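You operate a simulated robot arm through the tools that you are given. There is no shell and no other tool.

You are at the controls of a simulated robot arm. One attempt, no reset.

TASK
Emboss the film on the pins to the yellow card's depth.
Fine: set the depth knob, slide the platen in, one stroke, pull the platen out.

It is judged by the outcome, as a careful person would: the job done as asked, and still so three seconds after it is handed in. It fails if anything else is knocked over, pushed out of place, dropped, spilled or broken.

THE ROBOT
A 7-joint arm with a two-finger parallel gripper, fixed in place. Base frame: the origin is at the foot of the arm, x ahead of it, y to its left, z up; the work surface is at about z = 800. Units: mm, degrees, N and s.
Its first joint turns from -149.0 to 149.0 degrees. Payload 3.43 kg.
Tool frame: the origin (TCP) lies between the finger pads and is the grasp point; the fingertips stand 30 mm ahead of it; z points along the fingers, y is the line along which they close. The gripper opens to 94 mm. The fingers are 28 mm wide and 10 mm thick; the gripper's body (50 by 96 mm) begins 55 mm behind the TCP.
Orientation is that of the tool frame in the base frame, as a unit quaternion [x, y, z, w]. With the fingers straight down and closing along the base's y, the tool's x points along the base's -x, its y along +y and its z along -z.

THE INTERFACE
- The arm moves only by the tool apply_moves. Its argument "series" is a list of rows, each a list of 6 numbers: the shift along the tool's x, y, z in mm, then the turn, a rotation vector about the tool's x, y, z in degrees. In form: [[tx, ty, tz, ax, ay, az], ...]. A call has 1 to 20 rows; each row is the pose to reach, as a shift and turn from the pose commanded when the call began, along the tool's axes at that moment. "fingers" is the finger opening in mm, from 0 to 94, set as the call begins (left out, the last holds). A row lasts 0.2 s, in which the tool goes at most 50 mm and 8.6 degrees; a call with a longer step from one row to the next is refused whole, and so is a gripper value outside its range. A pose out of reach is approached as far as the arm can. The call stops where the force on the tool passes 40 N (or 10 N more than at its start, if that is more) or the arm is blocked; 0.2 s more then pass. The fingers move at their own pace (about 45 mm/s each) and stop on an object; they squeeze with about 35 N. The grip force told is the motor's: it shows also when the fingers shut on nothing. Time passes only in rows, and 0.2 s behind the last, so rows that repeat a pose let the fingers close. The reply holds the time, the measured pose of the TCP, the force on the tool along the base axes, the opening and the grip force, in the units named above and with some noise, with the torque about the TCP (base axes, N m) and any sound that the robot's microphone picked up, and new pictures: "show" is both (left out), scene, wrist or none.
- Cameras (640 x 400 px; columns grow to the right, rows downward): "scene" is fixed at [399.3, 650.5, 1548.2]; the picture's right is [-0.99, 0.11, 0.00], its down [0.04, 0.35, -0.94] and it looks along [-0.10, -0.93, -0.35] (base axes); focal length 333 px, centre (320, 200). "wrist" rides on the gripper at [76, 14, -102] in the tool frame; the picture's right is [-0.18, 0.98, 0.00], its down [-0.75, -0.14, -0.64] and it looks along [-0.63, -0.12, 0.77] (tool axes); focal length 243 px, centre (320, 200). There is no depth. A picture from a camera that has moved, and an enlarged one, comes with that camera's place and axes in the base frame and with its lens.
- inspect(camera, box): a new picture of the part [left, top, right, bottom] of that camera's present view, enlarged. No time passes.
- job_done(): hands the job in; it is judged then, once.

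Places have to be worked out from the pictures, the camera data and where the tool is seen. Open the gripper and draw the arm clear of the work before you hand the job in, unless the task says otherwise.

The tools are called after "Request:" as a command line: name --pt "numbers of a row" for each row, then --argument value for the rest, lists and objects as JSON in quotes. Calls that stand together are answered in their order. apply_moves: Moves the arm, as the interface text tells. Its arguments: {"type":"object","properties":{"series":{"type":"array","items":{"type":"array","items":{"type":"number"}}},"fingers":{"type":"number"},"show":{"type":"string","enum":["both","scene","wrist","none"]}},"required":["series"]} The other tools are called the same way: inspect (camera, box) takes an enlarged picture of a part of a camera's view; job_done () hands the job in.

At the start:

```text
time_s: 0.0
tool_pos: [-79.5, -983.7, 1197.4]
tcp_rot: [0.0, 1.0, 0.0, 0.0]
contact_force: [-0.4, 0.6, 0.0]
moment: [-0.01, -0.01, 0.03]
opening: 94.0
grip_force: 0.0
```

scene: 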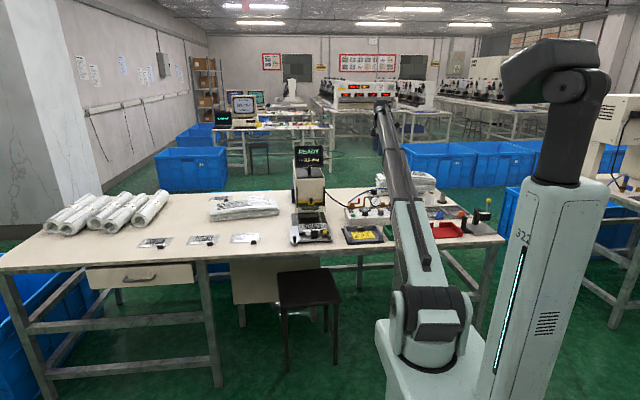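
wrist: 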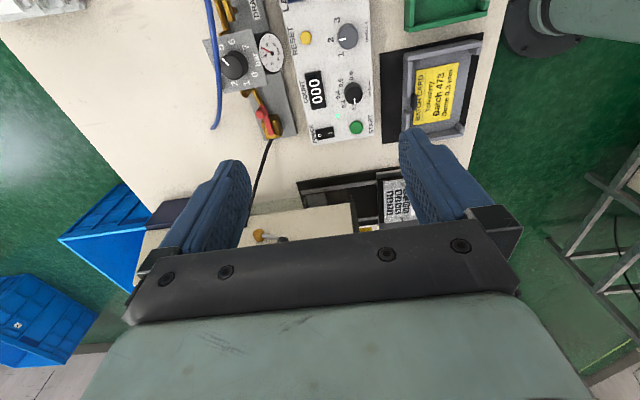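

I'll begin by enlarging parts of both views to read the card and understand the machine.

Request:
inspect --camera "wrist" --box '[280, 0, 500, 140]'

Request:
inspect --camera "wrist" --box '[180, 0, 400, 140]'

Request:
inspect --camera "scene" --box '[270, 140, 400, 260]'

Request:
inspect --camera "scene" --box '[330, 170, 510, 260]'

Request:
inspect --camera "wrist" --box '[230, 160, 480, 260]'

```text
2.86 times, centred on (390, 70) of wrist
camera zoom: at [-156.6, -969.8, 1300.7], right [0.18, 0.98, 0.0], down [0.75, -0.14, 0.64], along [0.63, -0.12, -0.77], focal length 693 px, centre (120, 571)
```

zoom: 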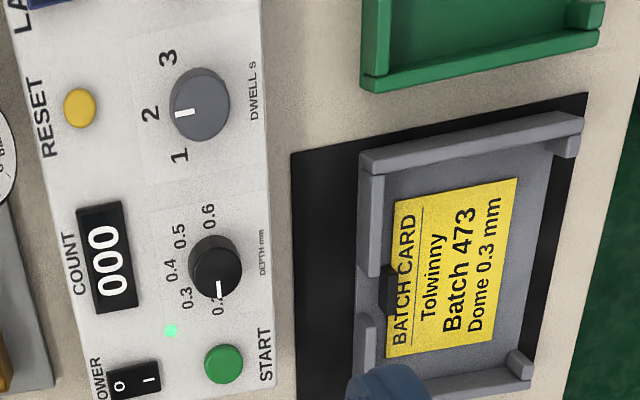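

```text
2.86 times, centred on (290, 70) of wrist
camera zoom: at [-156.6, -969.8, 1300.7], right [0.18, 0.98, 0.0], down [0.75, -0.14, 0.64], along [0.63, -0.12, -0.77], focal length 693 px, centre (406, 571)
```

zoom: 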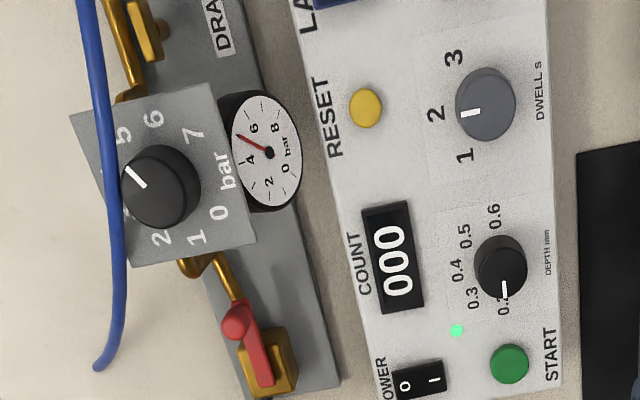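

```text
3.33 times, centred on (335, 200) of scene
camera zoom: at [399.3, 650.5, 1548.2], right [-0.99, 0.11, 0.0], down [0.04, 0.35, -0.94], along [-0.1, -0.93, -0.35], focal length 1109 px, centre (270, 200)
```

zoom: 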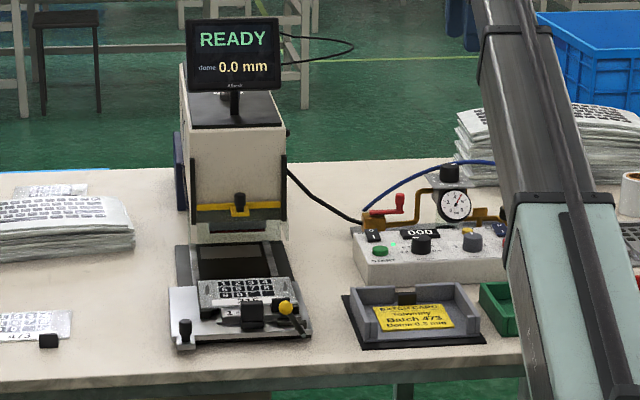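

```text
3.56 times, centred on (420, 215) of scene
camera zoom: at [399.3, 650.5, 1548.2], right [-0.99, 0.11, 0.0], down [0.04, 0.35, -0.94], along [-0.1, -0.93, -0.35], focal length 1182 px, centre (-36, 147)
```

zoom: 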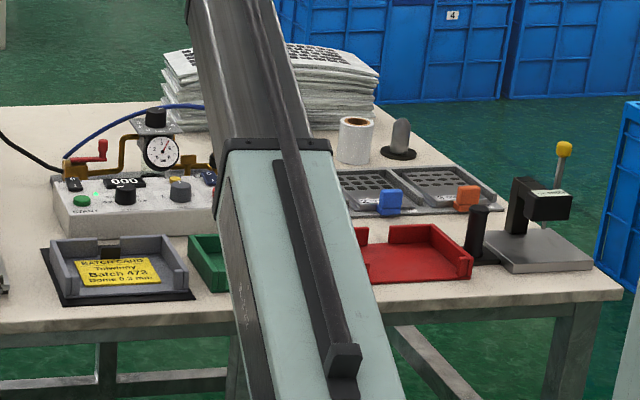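

```text
2.56 times, centred on (355, 210) of wrist
camera zoom: at [-156.6, -969.8, 1300.7], right [0.18, 0.98, 0.0], down [0.75, -0.14, 0.64], along [0.63, -0.12, -0.77], focal length 621 px, centre (230, 174)
```

zoom: 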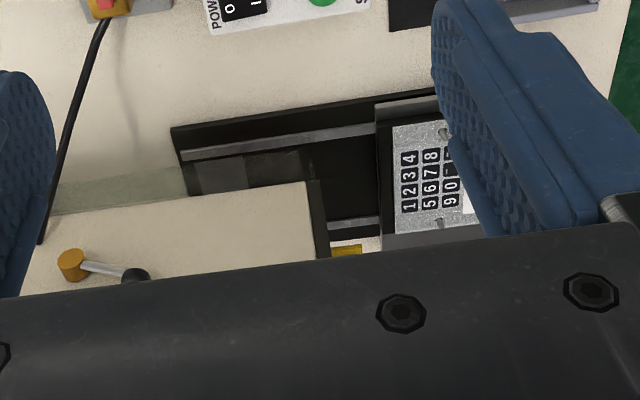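

The card says "Dome 0.3 mm" and the depth knob points at 0.2. The embosser, with its platen pulled out, is at about x 280, y -790. I'll move the wrist camera over for a closer look at the platen, keeping high and on the robot side of the monitor.

Request:
apply_moves --pt "-30 28 10 0 0 0" --pt "-60 56 20 0 0 0" --pt "-90 84 30 0 0 0" --pt "-120 112 40 0 0 0" --pt "-150 140 50 0 0 0" --pt "-180 168 60 0 0 0" --pt "-210 196 70 0 0 0" --pt "-240 224 80 0 0 0" --pt "-270 252 97 0 0 0" --show "both"

```text
time_s: 2.0
tool_pos: [186.2, -733.1, 1102.3]
tcp_rot: [0.001, 1.0, 0.001, 0.0]
contact_force: [-0.4, -0.7, 0.4]
moment: [0.02, 0.0, -0.01]
opening: 94.1
grip_force: 0.1
camera wrist: at [110.6, -717.9, 1204.7], right [0.18, 0.98, 0.0], down [0.75, -0.14, 0.64], along [0.63, -0.12, -0.77], focal length 243 px, centre (320, 200)
```

scene: 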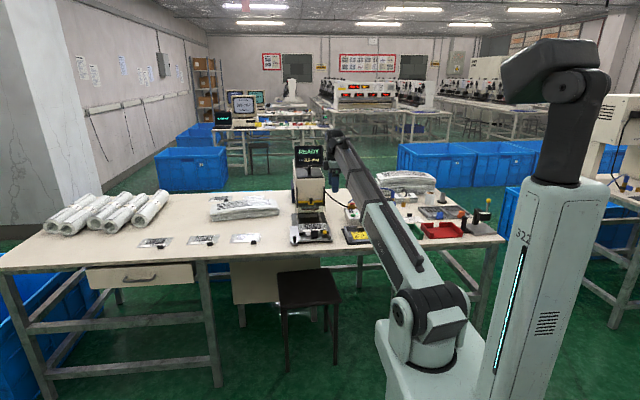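
wrist: 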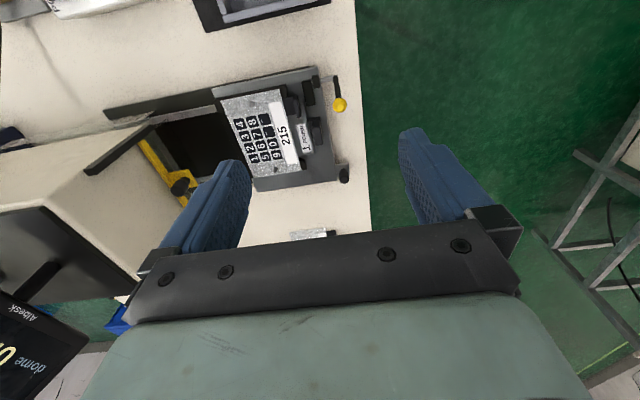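

Request:
inspect --camera "wrist" --box '[200, 50, 380, 200]'

Request:
inspect --camera "wrist" --box '[80, 80, 260, 220]'

Request:
inspect --camera "scene" --box '[280, 170, 380, 250]'

```text
2.67 times, centred on (290, 125) of wrist
camera zoom: at [110.6, -717.9, 1204.7], right [0.18, 0.98, 0.0], down [0.75, -0.14, 0.64], along [0.63, -0.12, -0.77], focal length 647 px, centre (400, 400)
```

zoom: 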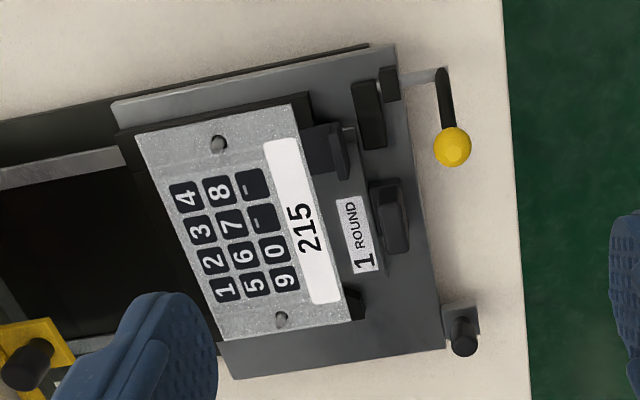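

```text
2.86 times, centred on (170, 150) of wrist
camera zoom: at [110.6, -717.9, 1204.7], right [0.18, 0.98, 0.0], down [0.75, -0.14, 0.64], along [0.63, -0.12, -0.77], focal length 693 px, centre (749, 343)
```

zoom: 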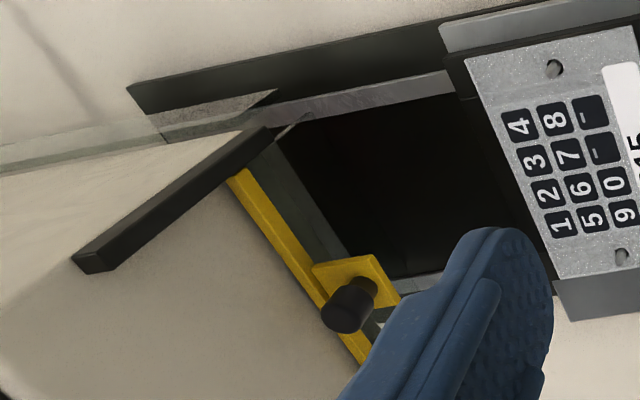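

```text
5.00 times, centred on (330, 210) of scene
camera zoom: at [399.3, 650.5, 1548.2], right [-0.99, 0.11, 0.0], down [0.04, 0.35, -0.94], along [-0.1, -0.93, -0.35], focal length 1663 px, centre (270, 150)
```

zoom: 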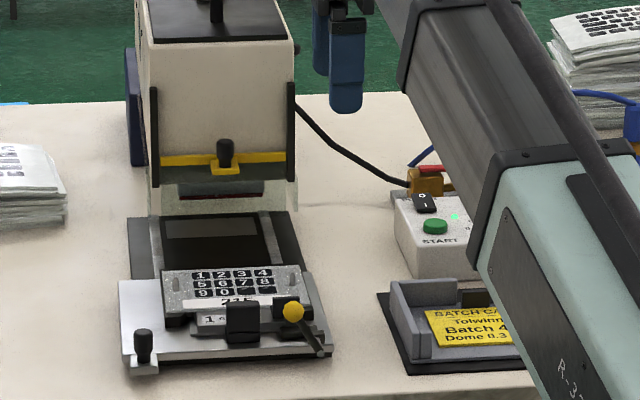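

The platen is about x 186–391 with its front edge near y -735. It has a black grip, a yellow-ball lever, a black corner knob, and the film on two pins. I'll go lower for a closer look.

Request:
apply_moves --pt "-10 5 30 0 0 0" --pt "-20 10 60 0 0 0" --pt "-35 15 90 0 0 0" --pt "-45 20 115 0 0 0" --pt "-50 20 130 0 0 0" --pt "-50 20 130 0 0 0" --show "wrist"

```text
time_s: 3.4
tool_pos: [239.9, -713.5, 970.4]
tcp_rot: [0.0, 1.0, 0.0, -0.001]
contact_force: [-0.2, -0.4, 0.1]
moment: [0.01, 0.0, 0.02]
opening: 94.0
grip_force: 0.0
camera wrist: at [163.5, -698.1, 1072.6], right [0.18, 0.98, 0.0], down [0.75, -0.14, 0.64], along [0.63, -0.12, -0.77], focal length 243 px, centre (320, 200)
```

wrist: 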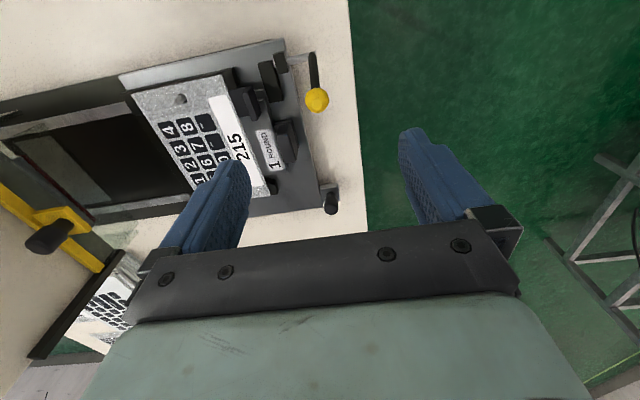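

Request:
inspect --camera "wrist" --box '[220, 30, 360, 225]'

Request:
inspect --camera "wrist" --box '[0, 60, 200, 260]'

Request:
inspect --camera "scene" --box '[285, 180, 345, 250]'

```text
2.05 times, centred on (290, 128) of wrist
camera zoom: at [163.5, -698.1, 1072.6], right [0.18, 0.98, 0.0], down [0.75, -0.14, 0.64], along [0.63, -0.12, -0.77], focal length 498 px, centre (382, 349)
```

zoom: 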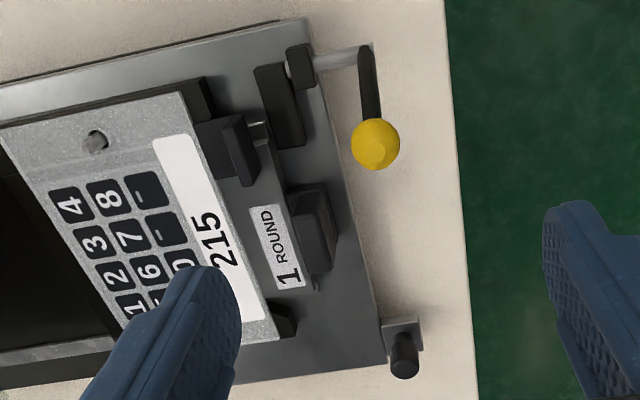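

```text
2.00 times, centred on (100, 160) of wrist
camera zoom: at [163.5, -698.1, 1072.6], right [0.18, 0.98, 0.0], down [0.75, -0.14, 0.64], along [0.63, -0.12, -0.77], focal length 485 px, centre (760, 280)
```

zoom: 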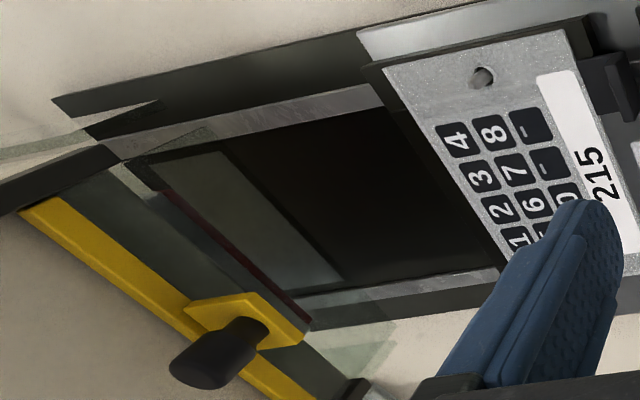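

```text
5.71 times, centred on (315, 215) of scene
camera zoom: at [399.3, 650.5, 1548.2], right [-0.99, 0.11, 0.0], down [0.04, 0.35, -0.94], along [-0.1, -0.93, -0.35], focal length 1900 px, centre (349, 114)
```

zoom: 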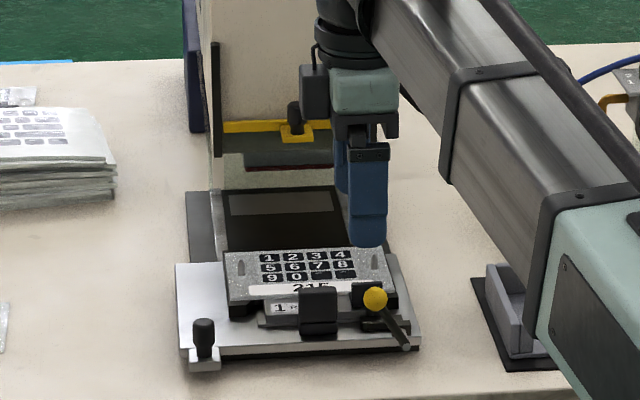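

To see the handles from the operator's side, I'll turn the tool 90° clockwise about its axis so the wrist camera looks along -y. I'll shift slightly and stay at about the same height.

Request:
apply_moves --pt "-5 5 0 0 0 8" --pt "-10 10 0 0 0 16" --pt "-15 15 0 0 0 24" --pt "-20 20 0 0 0 32" --pt "-25 25 0 0 0 40" --pt "-30 30 0 0 0 48" --pt "-35 33 0 0 0 56" --pt "-40 33 0 0 0 64" --pt "-45 33 0 0 0 72" --pt "-50 33 0 0 0 80" --pt "-50 33 0 0 0 88" --pt "-50 33 0 0 0 90" --show "wrist"

```text
time_s: 6.0
tool_pos: [290.5, -679.4, 971.7]
tcp_rot: [0.708, 0.706, 0.0, 0.0]
contact_force: [0.4, 0.0, 0.3]
moment: [0.0, 0.02, 0.0]
opening: 94.0
grip_force: 0.0
camera wrist: at [304.1, -602.9, 1073.9], right [0.98, -0.19, 0.0], down [-0.14, -0.75, 0.64], along [-0.12, -0.63, -0.77], focal length 243 px, centre (320, 200)
```

wrist: 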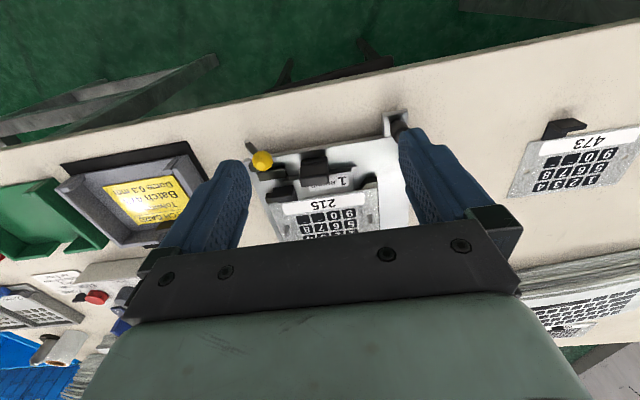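

Request:
inspect --camera "wrist" --box '[230, 100, 430, 240]'

Request:
inspect --camera "wrist" --box '[0, 140, 200, 340]'

```text
2.86 times, centred on (330, 170) of wrist
camera zoom: at [304.1, -602.9, 1073.9], right [0.98, -0.19, 0.0], down [-0.14, -0.75, 0.64], along [-0.12, -0.63, -0.77], focal length 693 px, centre (291, 286)
```

zoom: 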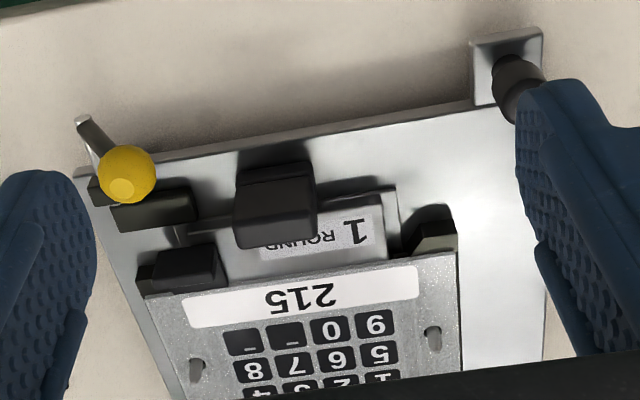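

```text
2.00 times, centred on (100, 240) of wrist
camera zoom: at [304.1, -602.9, 1073.9], right [0.98, -0.19, 0.0], down [-0.14, -0.75, 0.64], along [-0.12, -0.63, -0.77], focal length 485 px, centre (760, 120)
```

zoom: 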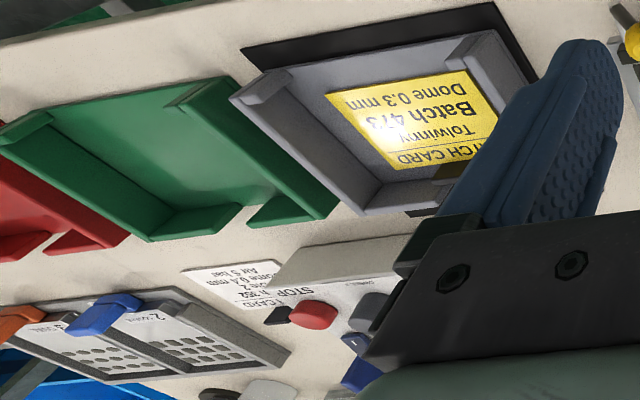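

The middle black block belongs to the "1 ROUND" die, so the platen's own handle is the corner knob near (364, -721). Next is the depth knob on the control box, so I'll move above it for a close look.

Request:
apply_moves --pt "-15 -30 -20 0 0 0" --pt "-37 -65 -40 0 0 0" --pt "-60 -100 -40 0 0 0" --pt "-83 -135 -40 0 0 0" --pt "-106 -170 -40 0 0 0" --pt "-130 -205 -40 0 0 0" --pt "-153 -240 -40 0 0 0" --pt "-176 -275 -40 0 0 0" --pt "-200 -310 -40 0 0 0" --pt "-200 -310 -40 0 0 0" --show "both"

```text
time_s: 8.2
tool_pos: [-21.0, -883.8, 1010.5]
tcp_rot: [0.707, 0.707, 0.0, 0.0]
contact_force: [0.3, -1.0, 0.3]
moment: [0.03, -0.01, -0.01]
opening: 94.0
grip_force: 0.1
camera wrist: at [-6.9, -806.9, 1112.3], right [0.98, -0.18, 0.0], down [-0.14, -0.75, 0.64], along [-0.12, -0.63, -0.77], focal length 243 px, centre (320, 200)
```

scene: 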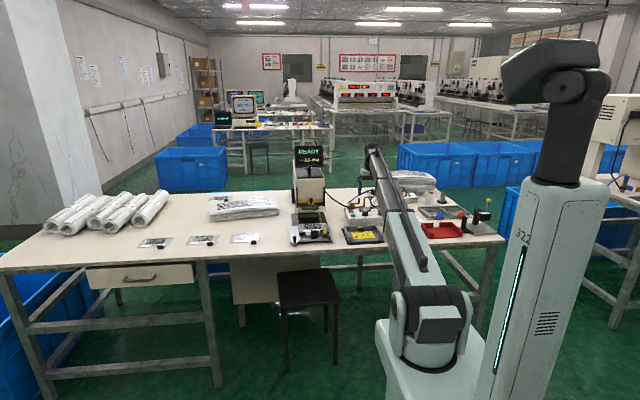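
wrist: 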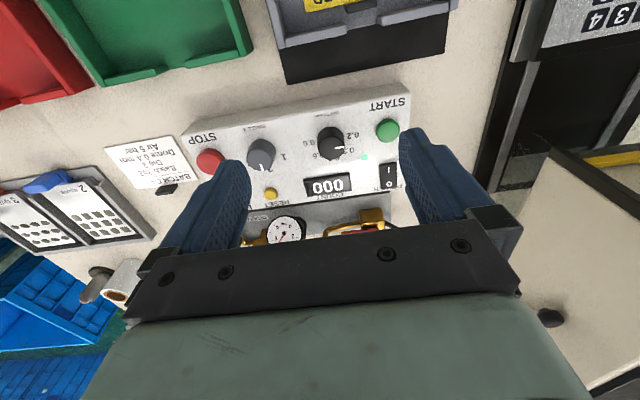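

Request:
inspect --camera "wrist" --box '[240, 80, 420, 230]'

Request:
inspect --camera "scene" --box '[330, 180, 400, 230]'

Request:
inspect --camera "wrist" --box '[60, 120, 240, 240]'

```text
2.67 times, centred on (330, 155) of wrist
camera zoom: at [-6.9, -806.9, 1112.3], right [0.98, -0.18, 0.0], down [-0.14, -0.75, 0.64], along [-0.12, -0.63, -0.77], focal length 647 px, centre (293, 320)
```

zoom: 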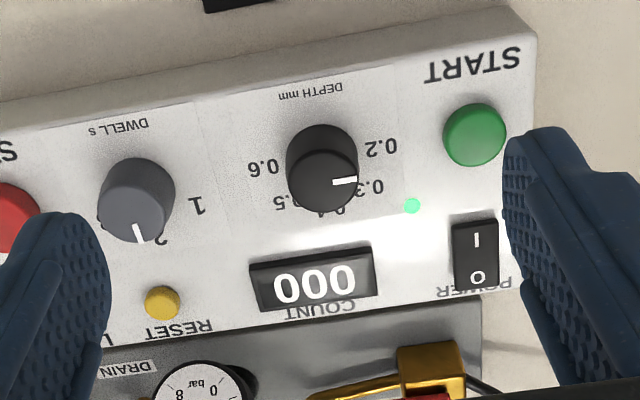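

```text
8.00 times, centred on (365, 205) of scene
camera zoom: at [399.3, 650.5, 1548.2], right [-0.99, 0.11, 0.0], down [0.04, 0.35, -0.94], along [-0.1, -0.93, -0.35], focal length 2661 px, centre (-40, 160)
```

zoom: 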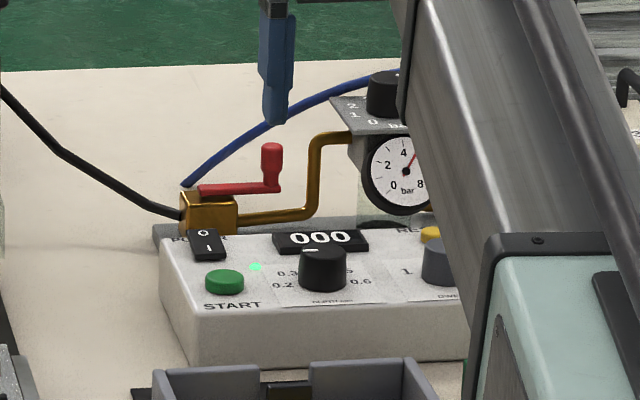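

```text
3.33 times, centred on (150, 180) of wrist
camera zoom: at [-6.9, -806.9, 1112.3], right [0.98, -0.18, 0.0], down [-0.14, -0.75, 0.64], along [-0.12, -0.63, -0.77], focal length 809 px, centre (887, 267)
```

zoom: 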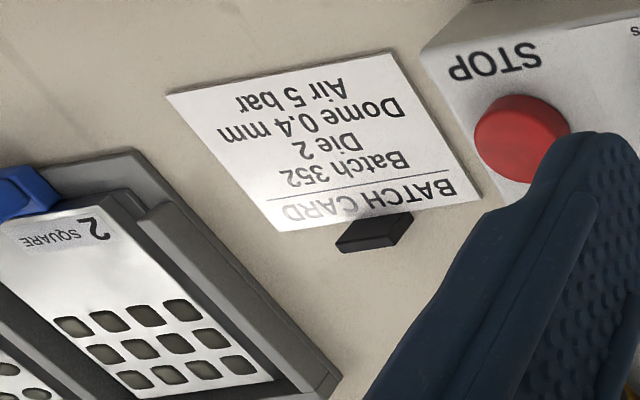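

Request:
inspect --camera "scene" --box '[355, 205, 379, 220]'

Request:
inspect --camera "wrist" --box '[300, 110, 364, 150]'

Request:
inspect --camera "wrist" --box '[300, 110, 380, 170]'

```text
16.00 times, centred on (367, 212) of scene
camera zoom: at [399.3, 650.5, 1548.2], right [-0.99, 0.11, 0.0], down [0.04, 0.35, -0.94], along [-0.1, -0.93, -0.35], focal length 5321 px, centre (-432, 0)
```

zoom: 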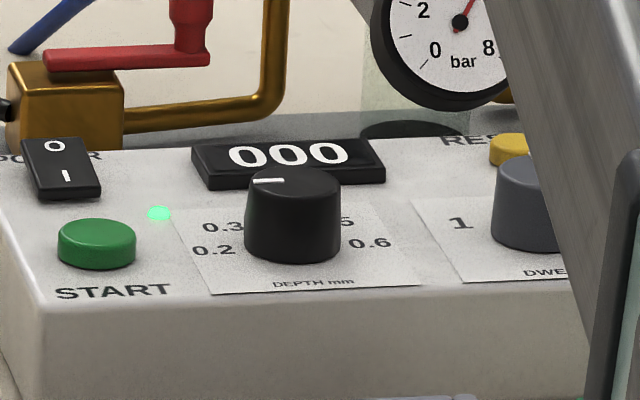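

```text
10.00 times, centred on (332, 130) of wrist
camera zoom: at [-6.9, -806.9, 1112.3], right [0.98, -0.18, 0.0], down [-0.14, -0.75, 0.64], along [-0.12, -0.63, -0.77], focal length 2426 px, centre (200, 900)
```

zoom: 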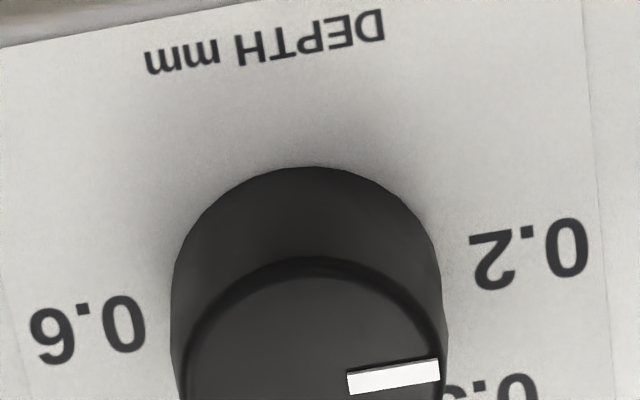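

```text
6.67 times, centred on (340, 140) of wrist
camera zoom: at [-6.9, -806.9, 1112.3], right [0.98, -0.18, 0.0], down [-0.14, -0.75, 0.64], along [-0.12, -0.63, -0.77], focal length 1618 px, centre (187, 600)
```

zoom: 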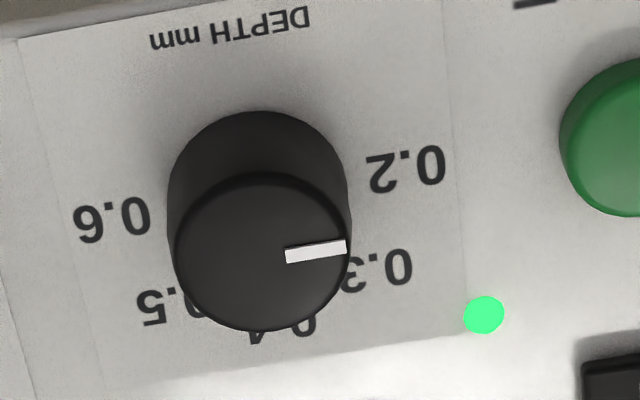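

The depth knob is about 30 mm in diameter, centred near (-18, -937), with its top at z ≈ 867 and its base near 846. It points at 0.2, and 0.3 is 45° clockwise. START is near (47, -933). I'll narrow the fingers, turn back 45°, and hover over the knob.

Request:
apply_moves --pt "-10 1 10 0 0 -7.5" --pt "-20 2 20 0 0 -15" --pt "-30 3 35 0 0 -22.5" --pt "-40 3 50 0 0 -30" --pt "-48 3 65 0 0 -37.5" --pt "-53 3 80 0 0 -45" --pt "-53 3 80 0 0 -45" --fingers 54 --show "wrist"

```text
time_s: 9.8
tool_pos: [-16.9, -934.1, 930.6]
tcp_rot: [0.382, 0.924, 0.0, 0.001]
contact_force: [-0.1, -0.5, -0.3]
moment: [-0.03, 0.0, 0.01]
opening: 54.1
grip_force: 0.1
camera wrist: at [-60.3, -869.3, 1032.9], right [0.82, 0.57, 0.0], down [0.43, -0.63, 0.64], along [0.36, -0.53, -0.77], focal length 243 px, centre (320, 200)
```

wrist: 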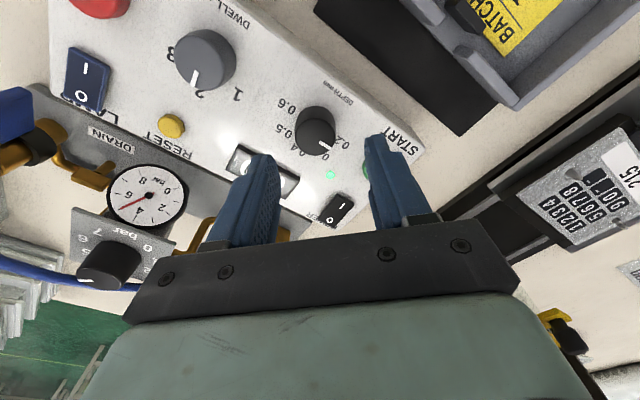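

Request:
inspect --camera "wrist" --box '[240, 80, 420, 220]'

Request:
inspect --camera "wrist" --box '[280, 95, 360, 165]'

```text
2.86 times, centred on (330, 150) of wrist
camera zoom: at [-60.3, -869.3, 1032.9], right [0.82, 0.57, 0.0], down [0.43, -0.63, 0.64], along [0.36, -0.53, -0.77], focal length 693 px, centre (291, 343)
```

zoom: 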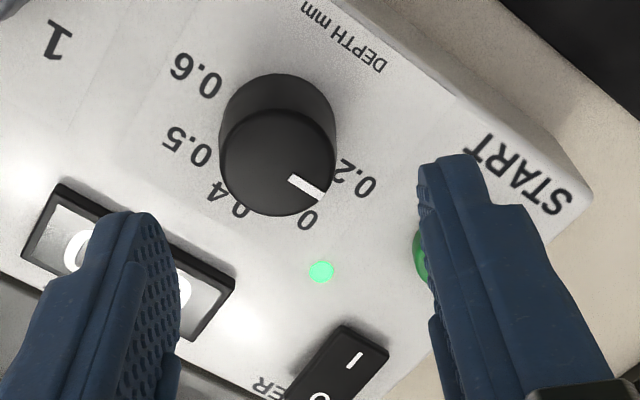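

```text
5.71 times, centred on (320, 130) of wrist
camera zoom: at [-60.3, -869.3, 1032.9], right [0.82, 0.57, 0.0], down [0.43, -0.63, 0.64], along [0.36, -0.53, -0.77], focal length 1386 px, centre (320, 600)
```

zoom: 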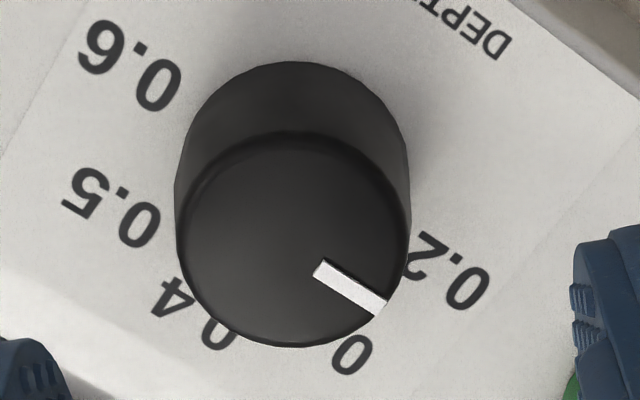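

The knob's centre sits about 4 mm off along the closing direction. I'll correct that, narrow to 46 mm, and descend so the tips straddle the knob about 9 mm above the panel.

Request:
apply_moves --pt "-1 -3.7 0 0 0 0" --pt "-1 -3.7 12 0 0 0" --pt "-1 -3.7 24 0 0 0" --pt "-1 -3.7 36 0 0 0" --pt "-1 -3.7 45 0 0 0" --pt "-1 -3.7 45 0 0 0" --fingers 46 --show "wrist"

```text
time_s: 11.2
tool_pos: [-20.6, -935.2, 887.0]
tcp_rot: [0.383, 0.924, 0.0, 0.0]
contact_force: [0.9, -0.1, 0.3]
moment: [0.04, -0.02, -0.02]
opening: 45.8
grip_force: 0.1
camera wrist: at [-63.7, -871.2, 988.8], right [0.83, 0.56, 0.0], down [0.43, -0.63, 0.64], along [0.36, -0.53, -0.77], focal length 243 px, centre (320, 200)
```

wrist: 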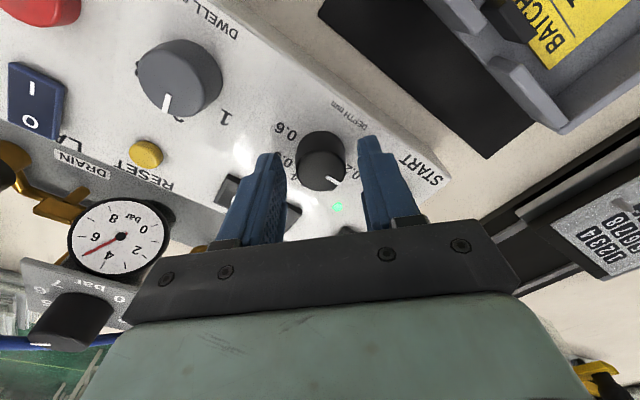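

Request:
inspect --camera "wrist" --box '[250, 115, 410, 235]'

```text
3.33 times, centred on (330, 175) of wrist
camera zoom: at [-63.7, -871.2, 988.8], right [0.83, 0.56, 0.0], down [0.43, -0.63, 0.64], along [0.36, -0.53, -0.77], focal length 809 px, centre (287, 283)
```

zoom: 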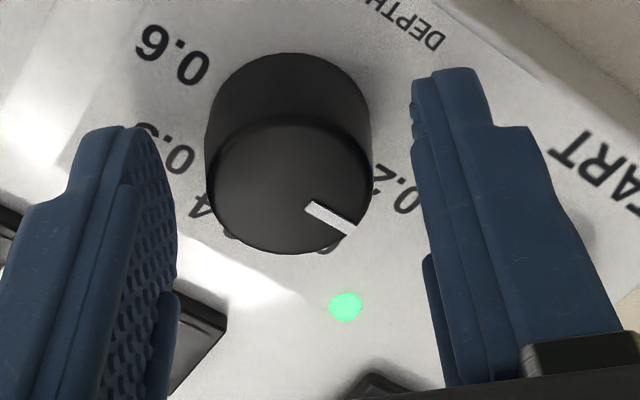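

Alignment is good along the closing direction, and the knob is about 3 mm toward tool -x. I'll shift that and close on the knob.

Request:
apply_moves --pt "-3 0 2 0 0 0" --pt "-3 0 2 0 0 0" --pt "-3 0 2 0 0 0" --show "none"

Request:
apply_moves --pt "0 0 0 0 0 0" --pt "0 0 0 0 0 0" --pt "0 0 0 0 0 0" --fingers 20 --show "wrist"

```text
time_s: 12.0
tool_pos: [-17.1, -936.4, 884.8]
tcp_rot: [0.383, 0.924, -0.001, 0.0]
contact_force: [0.6, -0.1, 0.0]
moment: [0.02, 0.0, 0.01]
opening: 45.9
grip_force: 0.0
```

```text
time_s: 12.8
tool_pos: [-17.4, -937.7, 883.8]
tcp_rot: [0.382, 0.924, 0.0, 0.0]
contact_force: [-1.8, -1.6, 0.2]
moment: [-0.1, 0.06, 0.01]
opening: 30.4
grip_force: 44.9
camera wrist: at [-61.3, -873.3, 986.6], right [0.83, 0.56, 0.0], down [0.43, -0.63, 0.64], along [0.36, -0.53, -0.77], focal length 243 px, centre (320, 200)
```

wrist: 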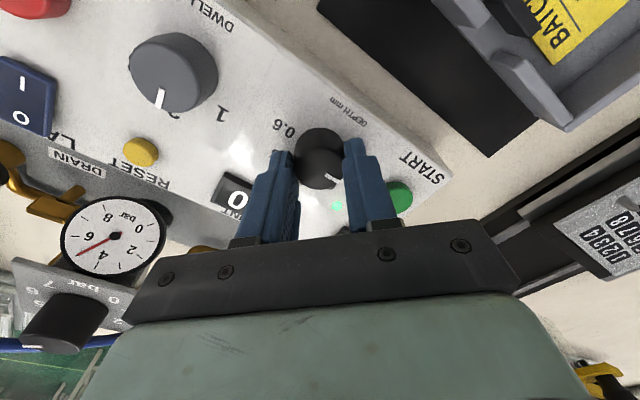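

The fingers hold the knob at a 30.4 mm opening. Now I'll turn it 45° clockwise about the tool axis.

Request:
apply_moves --pt "0 0 0 0 0 5" --pt "0 0 0 0 0 10" --pt "0 0 0 0 0 15" --pt "0 0 0 0 0 20" --pt "0 0 0 0 0 25" --pt "0 0 0 0 0 30" --pt "0 0 0 0 0 35" --pt "0 0 0 0 0 40" --pt "0 0 0 0 0 45" --pt "0 0 0 0 0 45" --show "wrist"

```text
time_s: 15.0
tool_pos: [-16.9, -937.6, 884.3]
tcp_rot: [0.708, 0.706, -0.001, -0.001]
contact_force: [-14.9, -8.5, -3.9]
moment: [0.44, 0.49, 0.0]
opening: 30.1
grip_force: 44.7
camera wrist: at [-3.8, -861.5, 986.6], right [0.98, -0.19, 0.0], down [-0.14, -0.75, 0.64], along [-0.12, -0.63, -0.77], focal length 243 px, centre (320, 200)
```

wrist: 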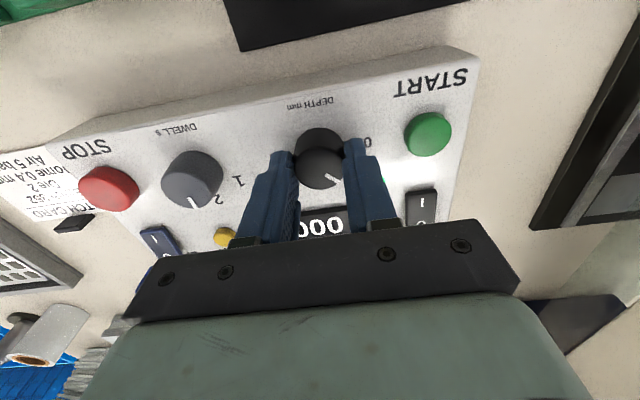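

Request:
inspect --camera "wrist" --box '[270, 90, 400, 200]'

Request:
inspect --camera "scene" --box '[355, 200, 379, 220]'

Request:
inspect --camera "scene" --box '[290, 140, 330, 170]'

```text
3.64 times, centred on (335, 145) of wrist
camera zoom: at [-3.8, -861.5, 986.6], right [0.98, -0.19, 0.0], down [-0.14, -0.75, 0.64], along [-0.12, -0.63, -0.77], focal length 882 px, centre (266, 400)
```

zoom: 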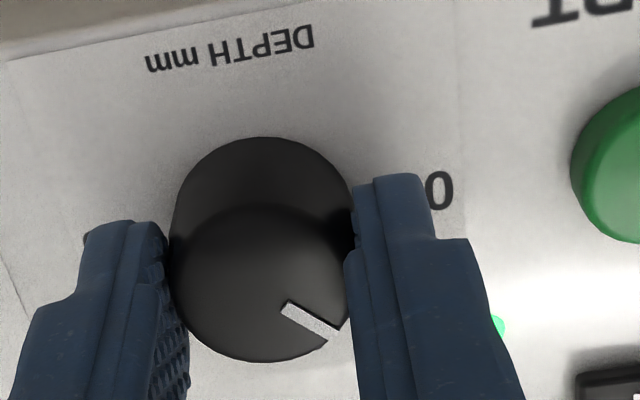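

```text
16.00 times, centred on (367, 210) of scene
camera zoom: at [399.3, 650.5, 1548.2], right [-0.99, 0.11, 0.0], down [0.04, 0.35, -0.94], along [-0.1, -0.93, -0.35], focal length 5321 px, centre (-432, 40)
```

zoom: 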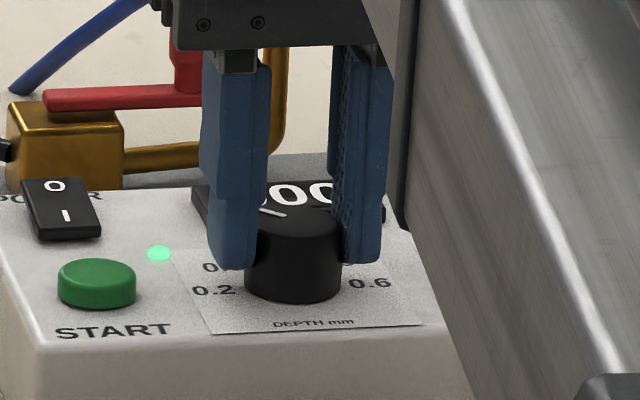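

```text
13.33 times, centred on (310, 155) of scene
camera zoom: at [399.3, 650.5, 1548.2], right [-0.99, 0.11, 0.0], down [0.04, 0.35, -0.94], along [-0.1, -0.93, -0.35], focal length 4434 px, centre (453, 800)
```

zoom: 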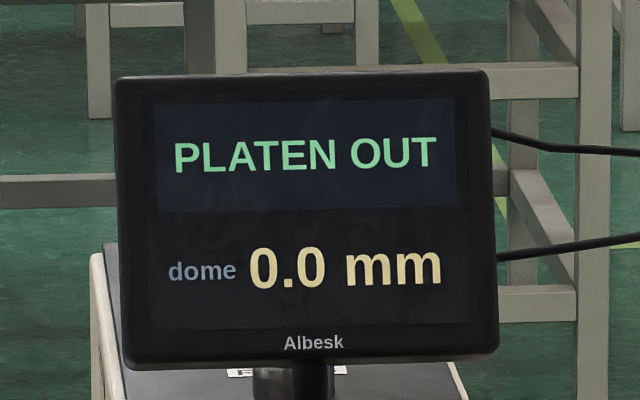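

The pointer now appears to be at the 0.3 position. I'll release, raise slightly, and check the dial.

Request:
apply_moves --pt "0 0 0 0 0 0" --pt "0 0 0 0 0 0" --pt "0 0 0 0 0 0" --fingers 46 --show "none"

Request:
apply_moves --pt "0 0 -10 0 0 0" --pt "10 0 -30 0 0 0" --pt "20 0 -60 0 0 0" --pt "30 0 -90 0 0 0" --pt "30 0 -90 0 0 0" --show "wrist"

Request:
inspect --camera "wrist" --box '[280, 90, 420, 190]'

Request:
inspect --camera "scene" --box '[280, 130, 360, 190]'

```text
time_s: 15.8
tool_pos: [-16.9, -936.8, 885.0]
tcp_rot: [0.707, 0.708, 0.0, 0.0]
contact_force: [0.3, 0.0, -0.6]
moment: [0.05, 0.0, -0.01]
opening: 45.9
grip_force: 0.0
```

```text
time_s: 17.0
tool_pos: [-18.2, -906.0, 973.2]
tcp_rot: [0.707, 0.707, 0.0, 0.0]
contact_force: [-0.1, -0.3, -0.2]
moment: [-0.01, 0.0, -0.02]
opening: 46.1
grip_force: 0.1
camera wrist: at [-3.2, -829.2, 1076.0], right [0.98, -0.18, 0.0], down [-0.14, -0.75, 0.64], along [-0.12, -0.63, -0.77], focal length 243 px, centre (320, 200)
```

wrist: 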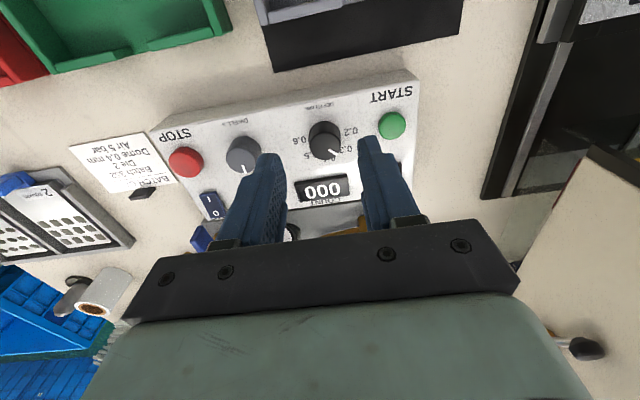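

```text
4.00 times, centred on (350, 140) of wrist
camera zoom: at [-3.2, -829.2, 1076.0], right [0.98, -0.18, 0.0], down [-0.14, -0.75, 0.64], along [-0.12, -0.63, -0.77], focal length 970 px, centre (200, 440)
```

zoom: 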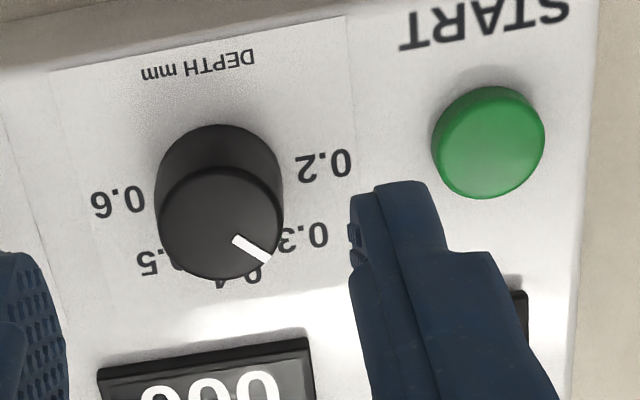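

```text
6.67 times, centred on (320, 160) of scene
camera zoom: at [399.3, 650.5, 1548.2], right [-0.99, 0.11, 0.0], down [0.04, 0.35, -0.94], along [-0.1, -0.93, -0.35], focal length 2217 px, centre (320, 467)
```

zoom: 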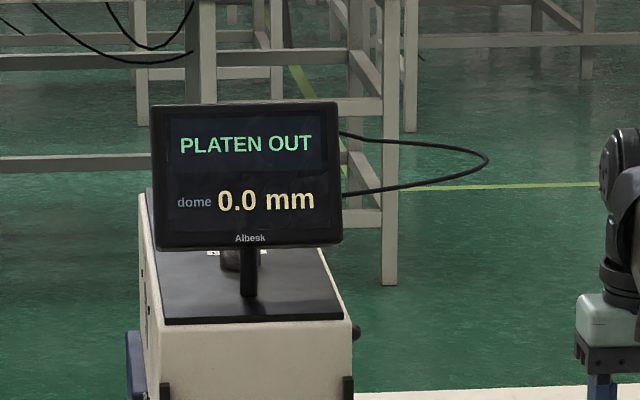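

Request:
inspect --camera "wrist" --box '[300, 110, 370, 165]'

Request:
inspect --camera "scene" --box '[355, 205, 379, 220]'

```text
7.27 times, centred on (335, 138) of wrist
camera zoom: at [-3.2, -829.2, 1076.0], right [0.98, -0.18, 0.0], down [-0.14, -0.75, 0.64], along [-0.12, -0.63, -0.77], focal length 1764 px, centre (211, 654)
```

zoom: 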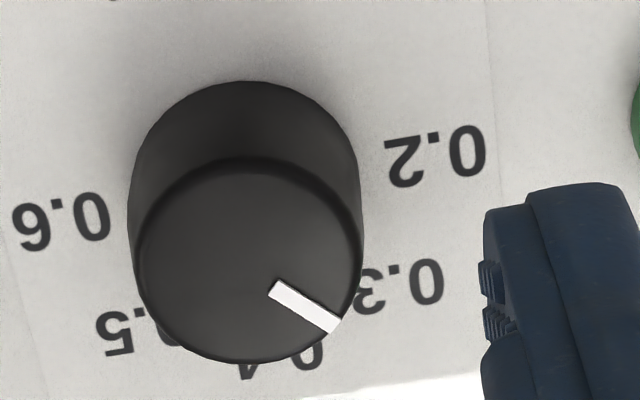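

```text
16.00 times, centred on (367, 212) of scene
camera zoom: at [399.3, 650.5, 1548.2], right [-0.99, 0.11, 0.0], down [0.04, 0.35, -0.94], along [-0.1, -0.93, -0.35], focal length 5321 px, centre (-432, 0)
```

zoom: 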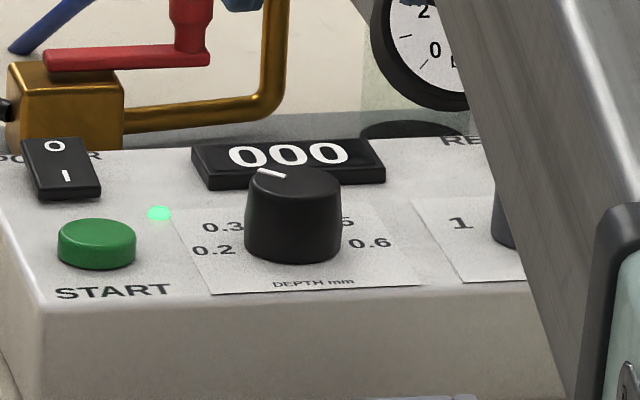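

The dial now reads 0.3, and the monitor says "PLATEN OUT". Next I'll move above the platen's corner knob near (364, -721).

Request:
apply_moves --pt "20 37 0 0 0 0" --pt "40 74 0 0 0 0" --pt "60 111 0 0 0 0" --pt "80 148 0 0 0 0" --pt "100 185 0 0 0 0" --pt "120 222 5 0 0 0" --pt "140 260 10 0 0 0" --pt "160 300 15 0 0 0" --pt "175 340 20 0 0 0" --pt "185 382 30 0 0 0" --pt "185 382 30 0 0 0" --fingers 60 --show "both"

Request:
inspect --camera "wrist" --box '[220, 60, 420, 220]'

```text
time_s: 19.4
tool_pos: [362.6, -722.3, 945.6]
tcp_rot: [0.708, 0.707, 0.0, -0.001]
contact_force: [0.1, 0.2, -0.3]
moment: [0.01, 0.0, 0.01]
opening: 59.9
grip_force: 0.0
camera wrist: at [376.4, -645.3, 1048.0], right [0.98, -0.18, 0.0], down [-0.14, -0.75, 0.64], along [-0.12, -0.63, -0.77], focal length 243 px, centre (320, 200)
```

scene: 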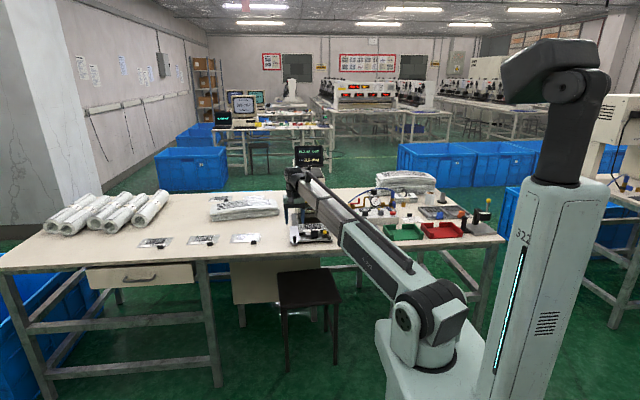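
wrist: 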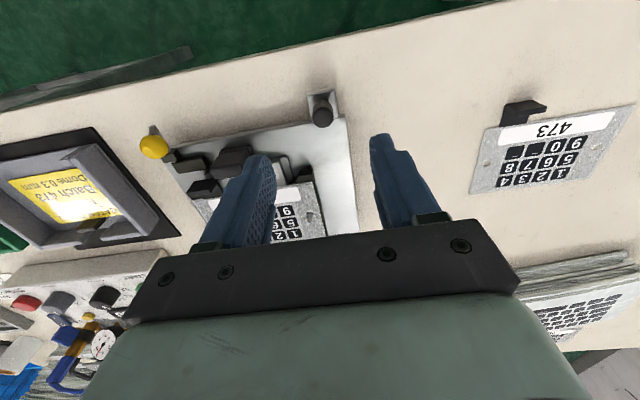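

```text
2.50 times, centred on (320, 140) of wrist
camera zoom: at [376.4, -645.3, 1048.0], right [0.98, -0.18, 0.0], down [-0.14, -0.75, 0.64], along [-0.12, -0.63, -0.77], focal length 606 px, centre (320, 350)
```

zoom: 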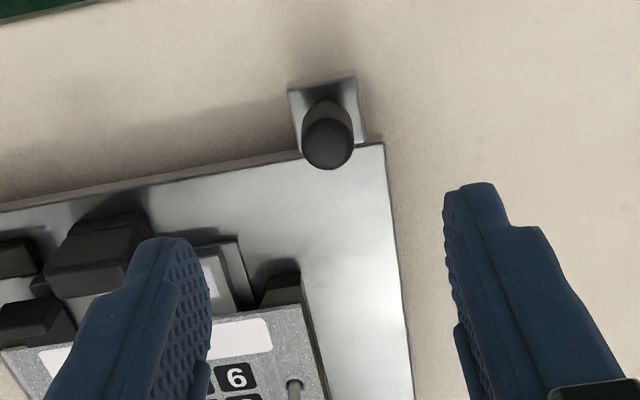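

The corner knob's top sits about 3 mm off in x and 2 mm in y. I'll narrow the fingers and descend to straddle it, with the TCP slightly on the robot side.

Request:
apply_moves --pt "8 3 10 0 0 0" --pt "8 3 25 0 0 0" --pt "8 3 40 0 0 0" --pt "8 3 55 0 0 0" --pt "8 3 70 0 0 0" --pt "8 3 80 0 0 0" --pt "8 3 80 0 0 0" --fingers 40 --show "both"

Request:
inspect --camera "wrist" --box '[220, 100, 420, 260]'

Request:
inspect --camera "scene" --box '[270, 180, 350, 250]'

```text
time_s: 21.0
tool_pos: [368.2, -716.4, 864.0]
tcp_rot: [0.707, 0.707, 0.0, -0.001]
contact_force: [0.0, 0.4, 0.4]
moment: [-0.02, -0.01, -0.03]
opening: 40.0
grip_force: 0.0
camera wrist: at [381.6, -638.9, 966.4], right [0.98, -0.18, 0.0], down [-0.14, -0.75, 0.64], along [-0.12, -0.63, -0.77], focal length 243 px, centre (320, 200)
```

scene: 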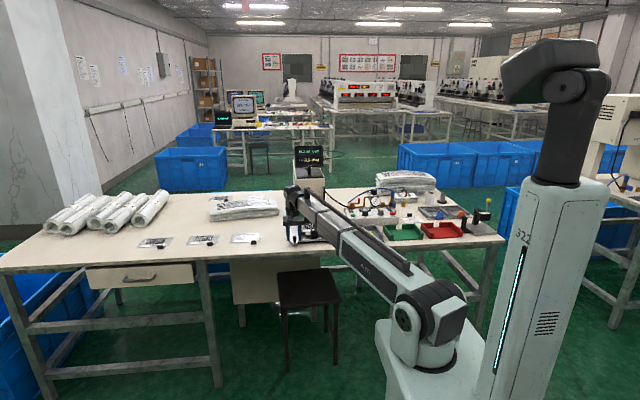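
wrist: 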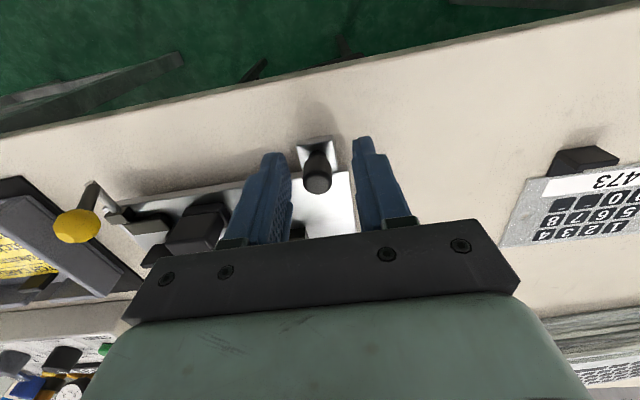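

```text
2.50 times, centred on (320, 180) of wrist
camera zoom: at [381.6, -638.9, 966.4], right [0.98, -0.18, 0.0], down [-0.14, -0.75, 0.64], along [-0.12, -0.63, -0.77], focal length 606 px, centre (320, 250)
```

zoom: 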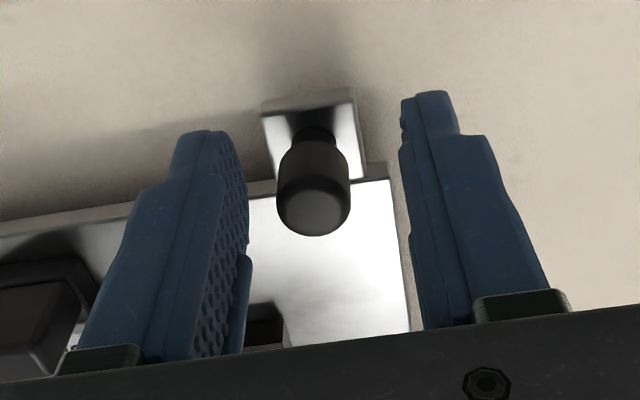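

```text
5.71 times, centred on (310, 215) of scene
camera zoom: at [399.3, 650.5, 1548.2], right [-0.99, 0.11, 0.0], down [0.04, 0.35, -0.94], along [-0.1, -0.93, -0.35], focal length 1900 px, centre (377, 114)
```

zoom: 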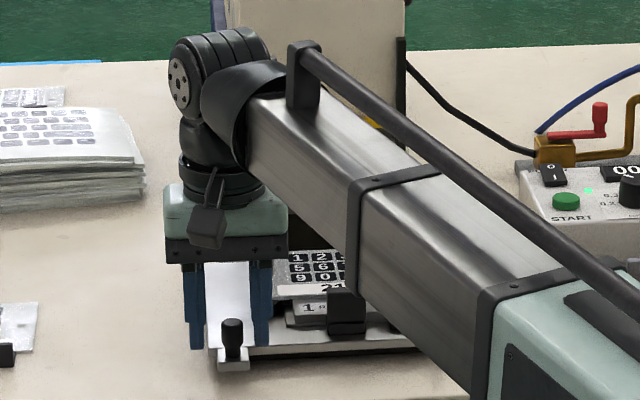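

The knob is at (366, -721), about 2.4 mm off centre. I'll centre on it and close.

Request:
apply_moves --pt "0 -2.4 1 0 0 0" --pt "0 -2.4 1 0 0 0" --show "none"

Request:
apply_moves --pt "0 0 0 0 0 0" --pt "0 0 0 0 0 0" --pt "0 0 0 0 0 0" --pt "0 0 0 0 0 0" --fingers 8 --show "wrist"

Request:
inspect --camera "wrist" --box '[220, 100, 420, 260]'

```text
time_s: 21.6
tool_pos: [365.1, -715.8, 861.9]
tcp_rot: [0.707, 0.707, 0.0, 0.0]
contact_force: [1.0, -0.5, 1.0]
moment: [-0.02, 0.03, -0.03]
opening: 40.3
grip_force: 0.0
```

```text
time_s: 22.6
tool_pos: [365.3, -715.7, 861.4]
tcp_rot: [0.707, 0.708, -0.001, -0.001]
contact_force: [-7.8, 0.9, -1.6]
moment: [-0.07, 0.23, -0.04]
opening: 17.4
grip_force: 45.4
camera wrist: at [379.1, -639.1, 965.2], right [0.98, -0.18, 0.0], down [-0.14, -0.75, 0.64], along [-0.12, -0.63, -0.77], focal length 243 px, centre (320, 200)
```

wrist: 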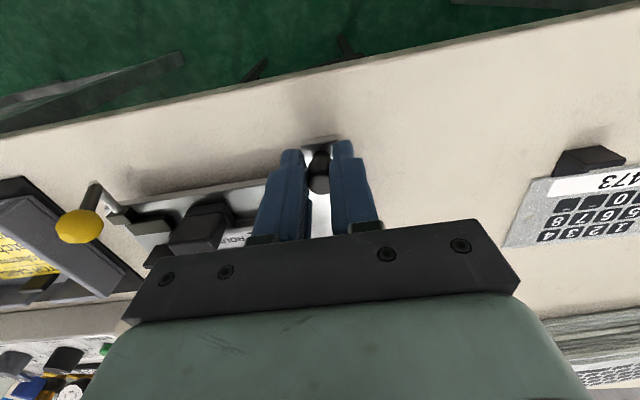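

```text
2.50 times, centred on (320, 180) of wrist
camera zoom: at [379.1, -639.1, 965.2], right [0.98, -0.18, 0.0], down [-0.14, -0.75, 0.64], along [-0.12, -0.63, -0.77], focal length 606 px, centre (320, 250)
```

zoom: 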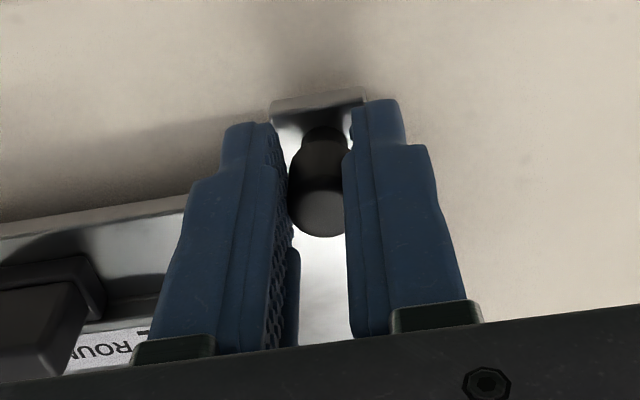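

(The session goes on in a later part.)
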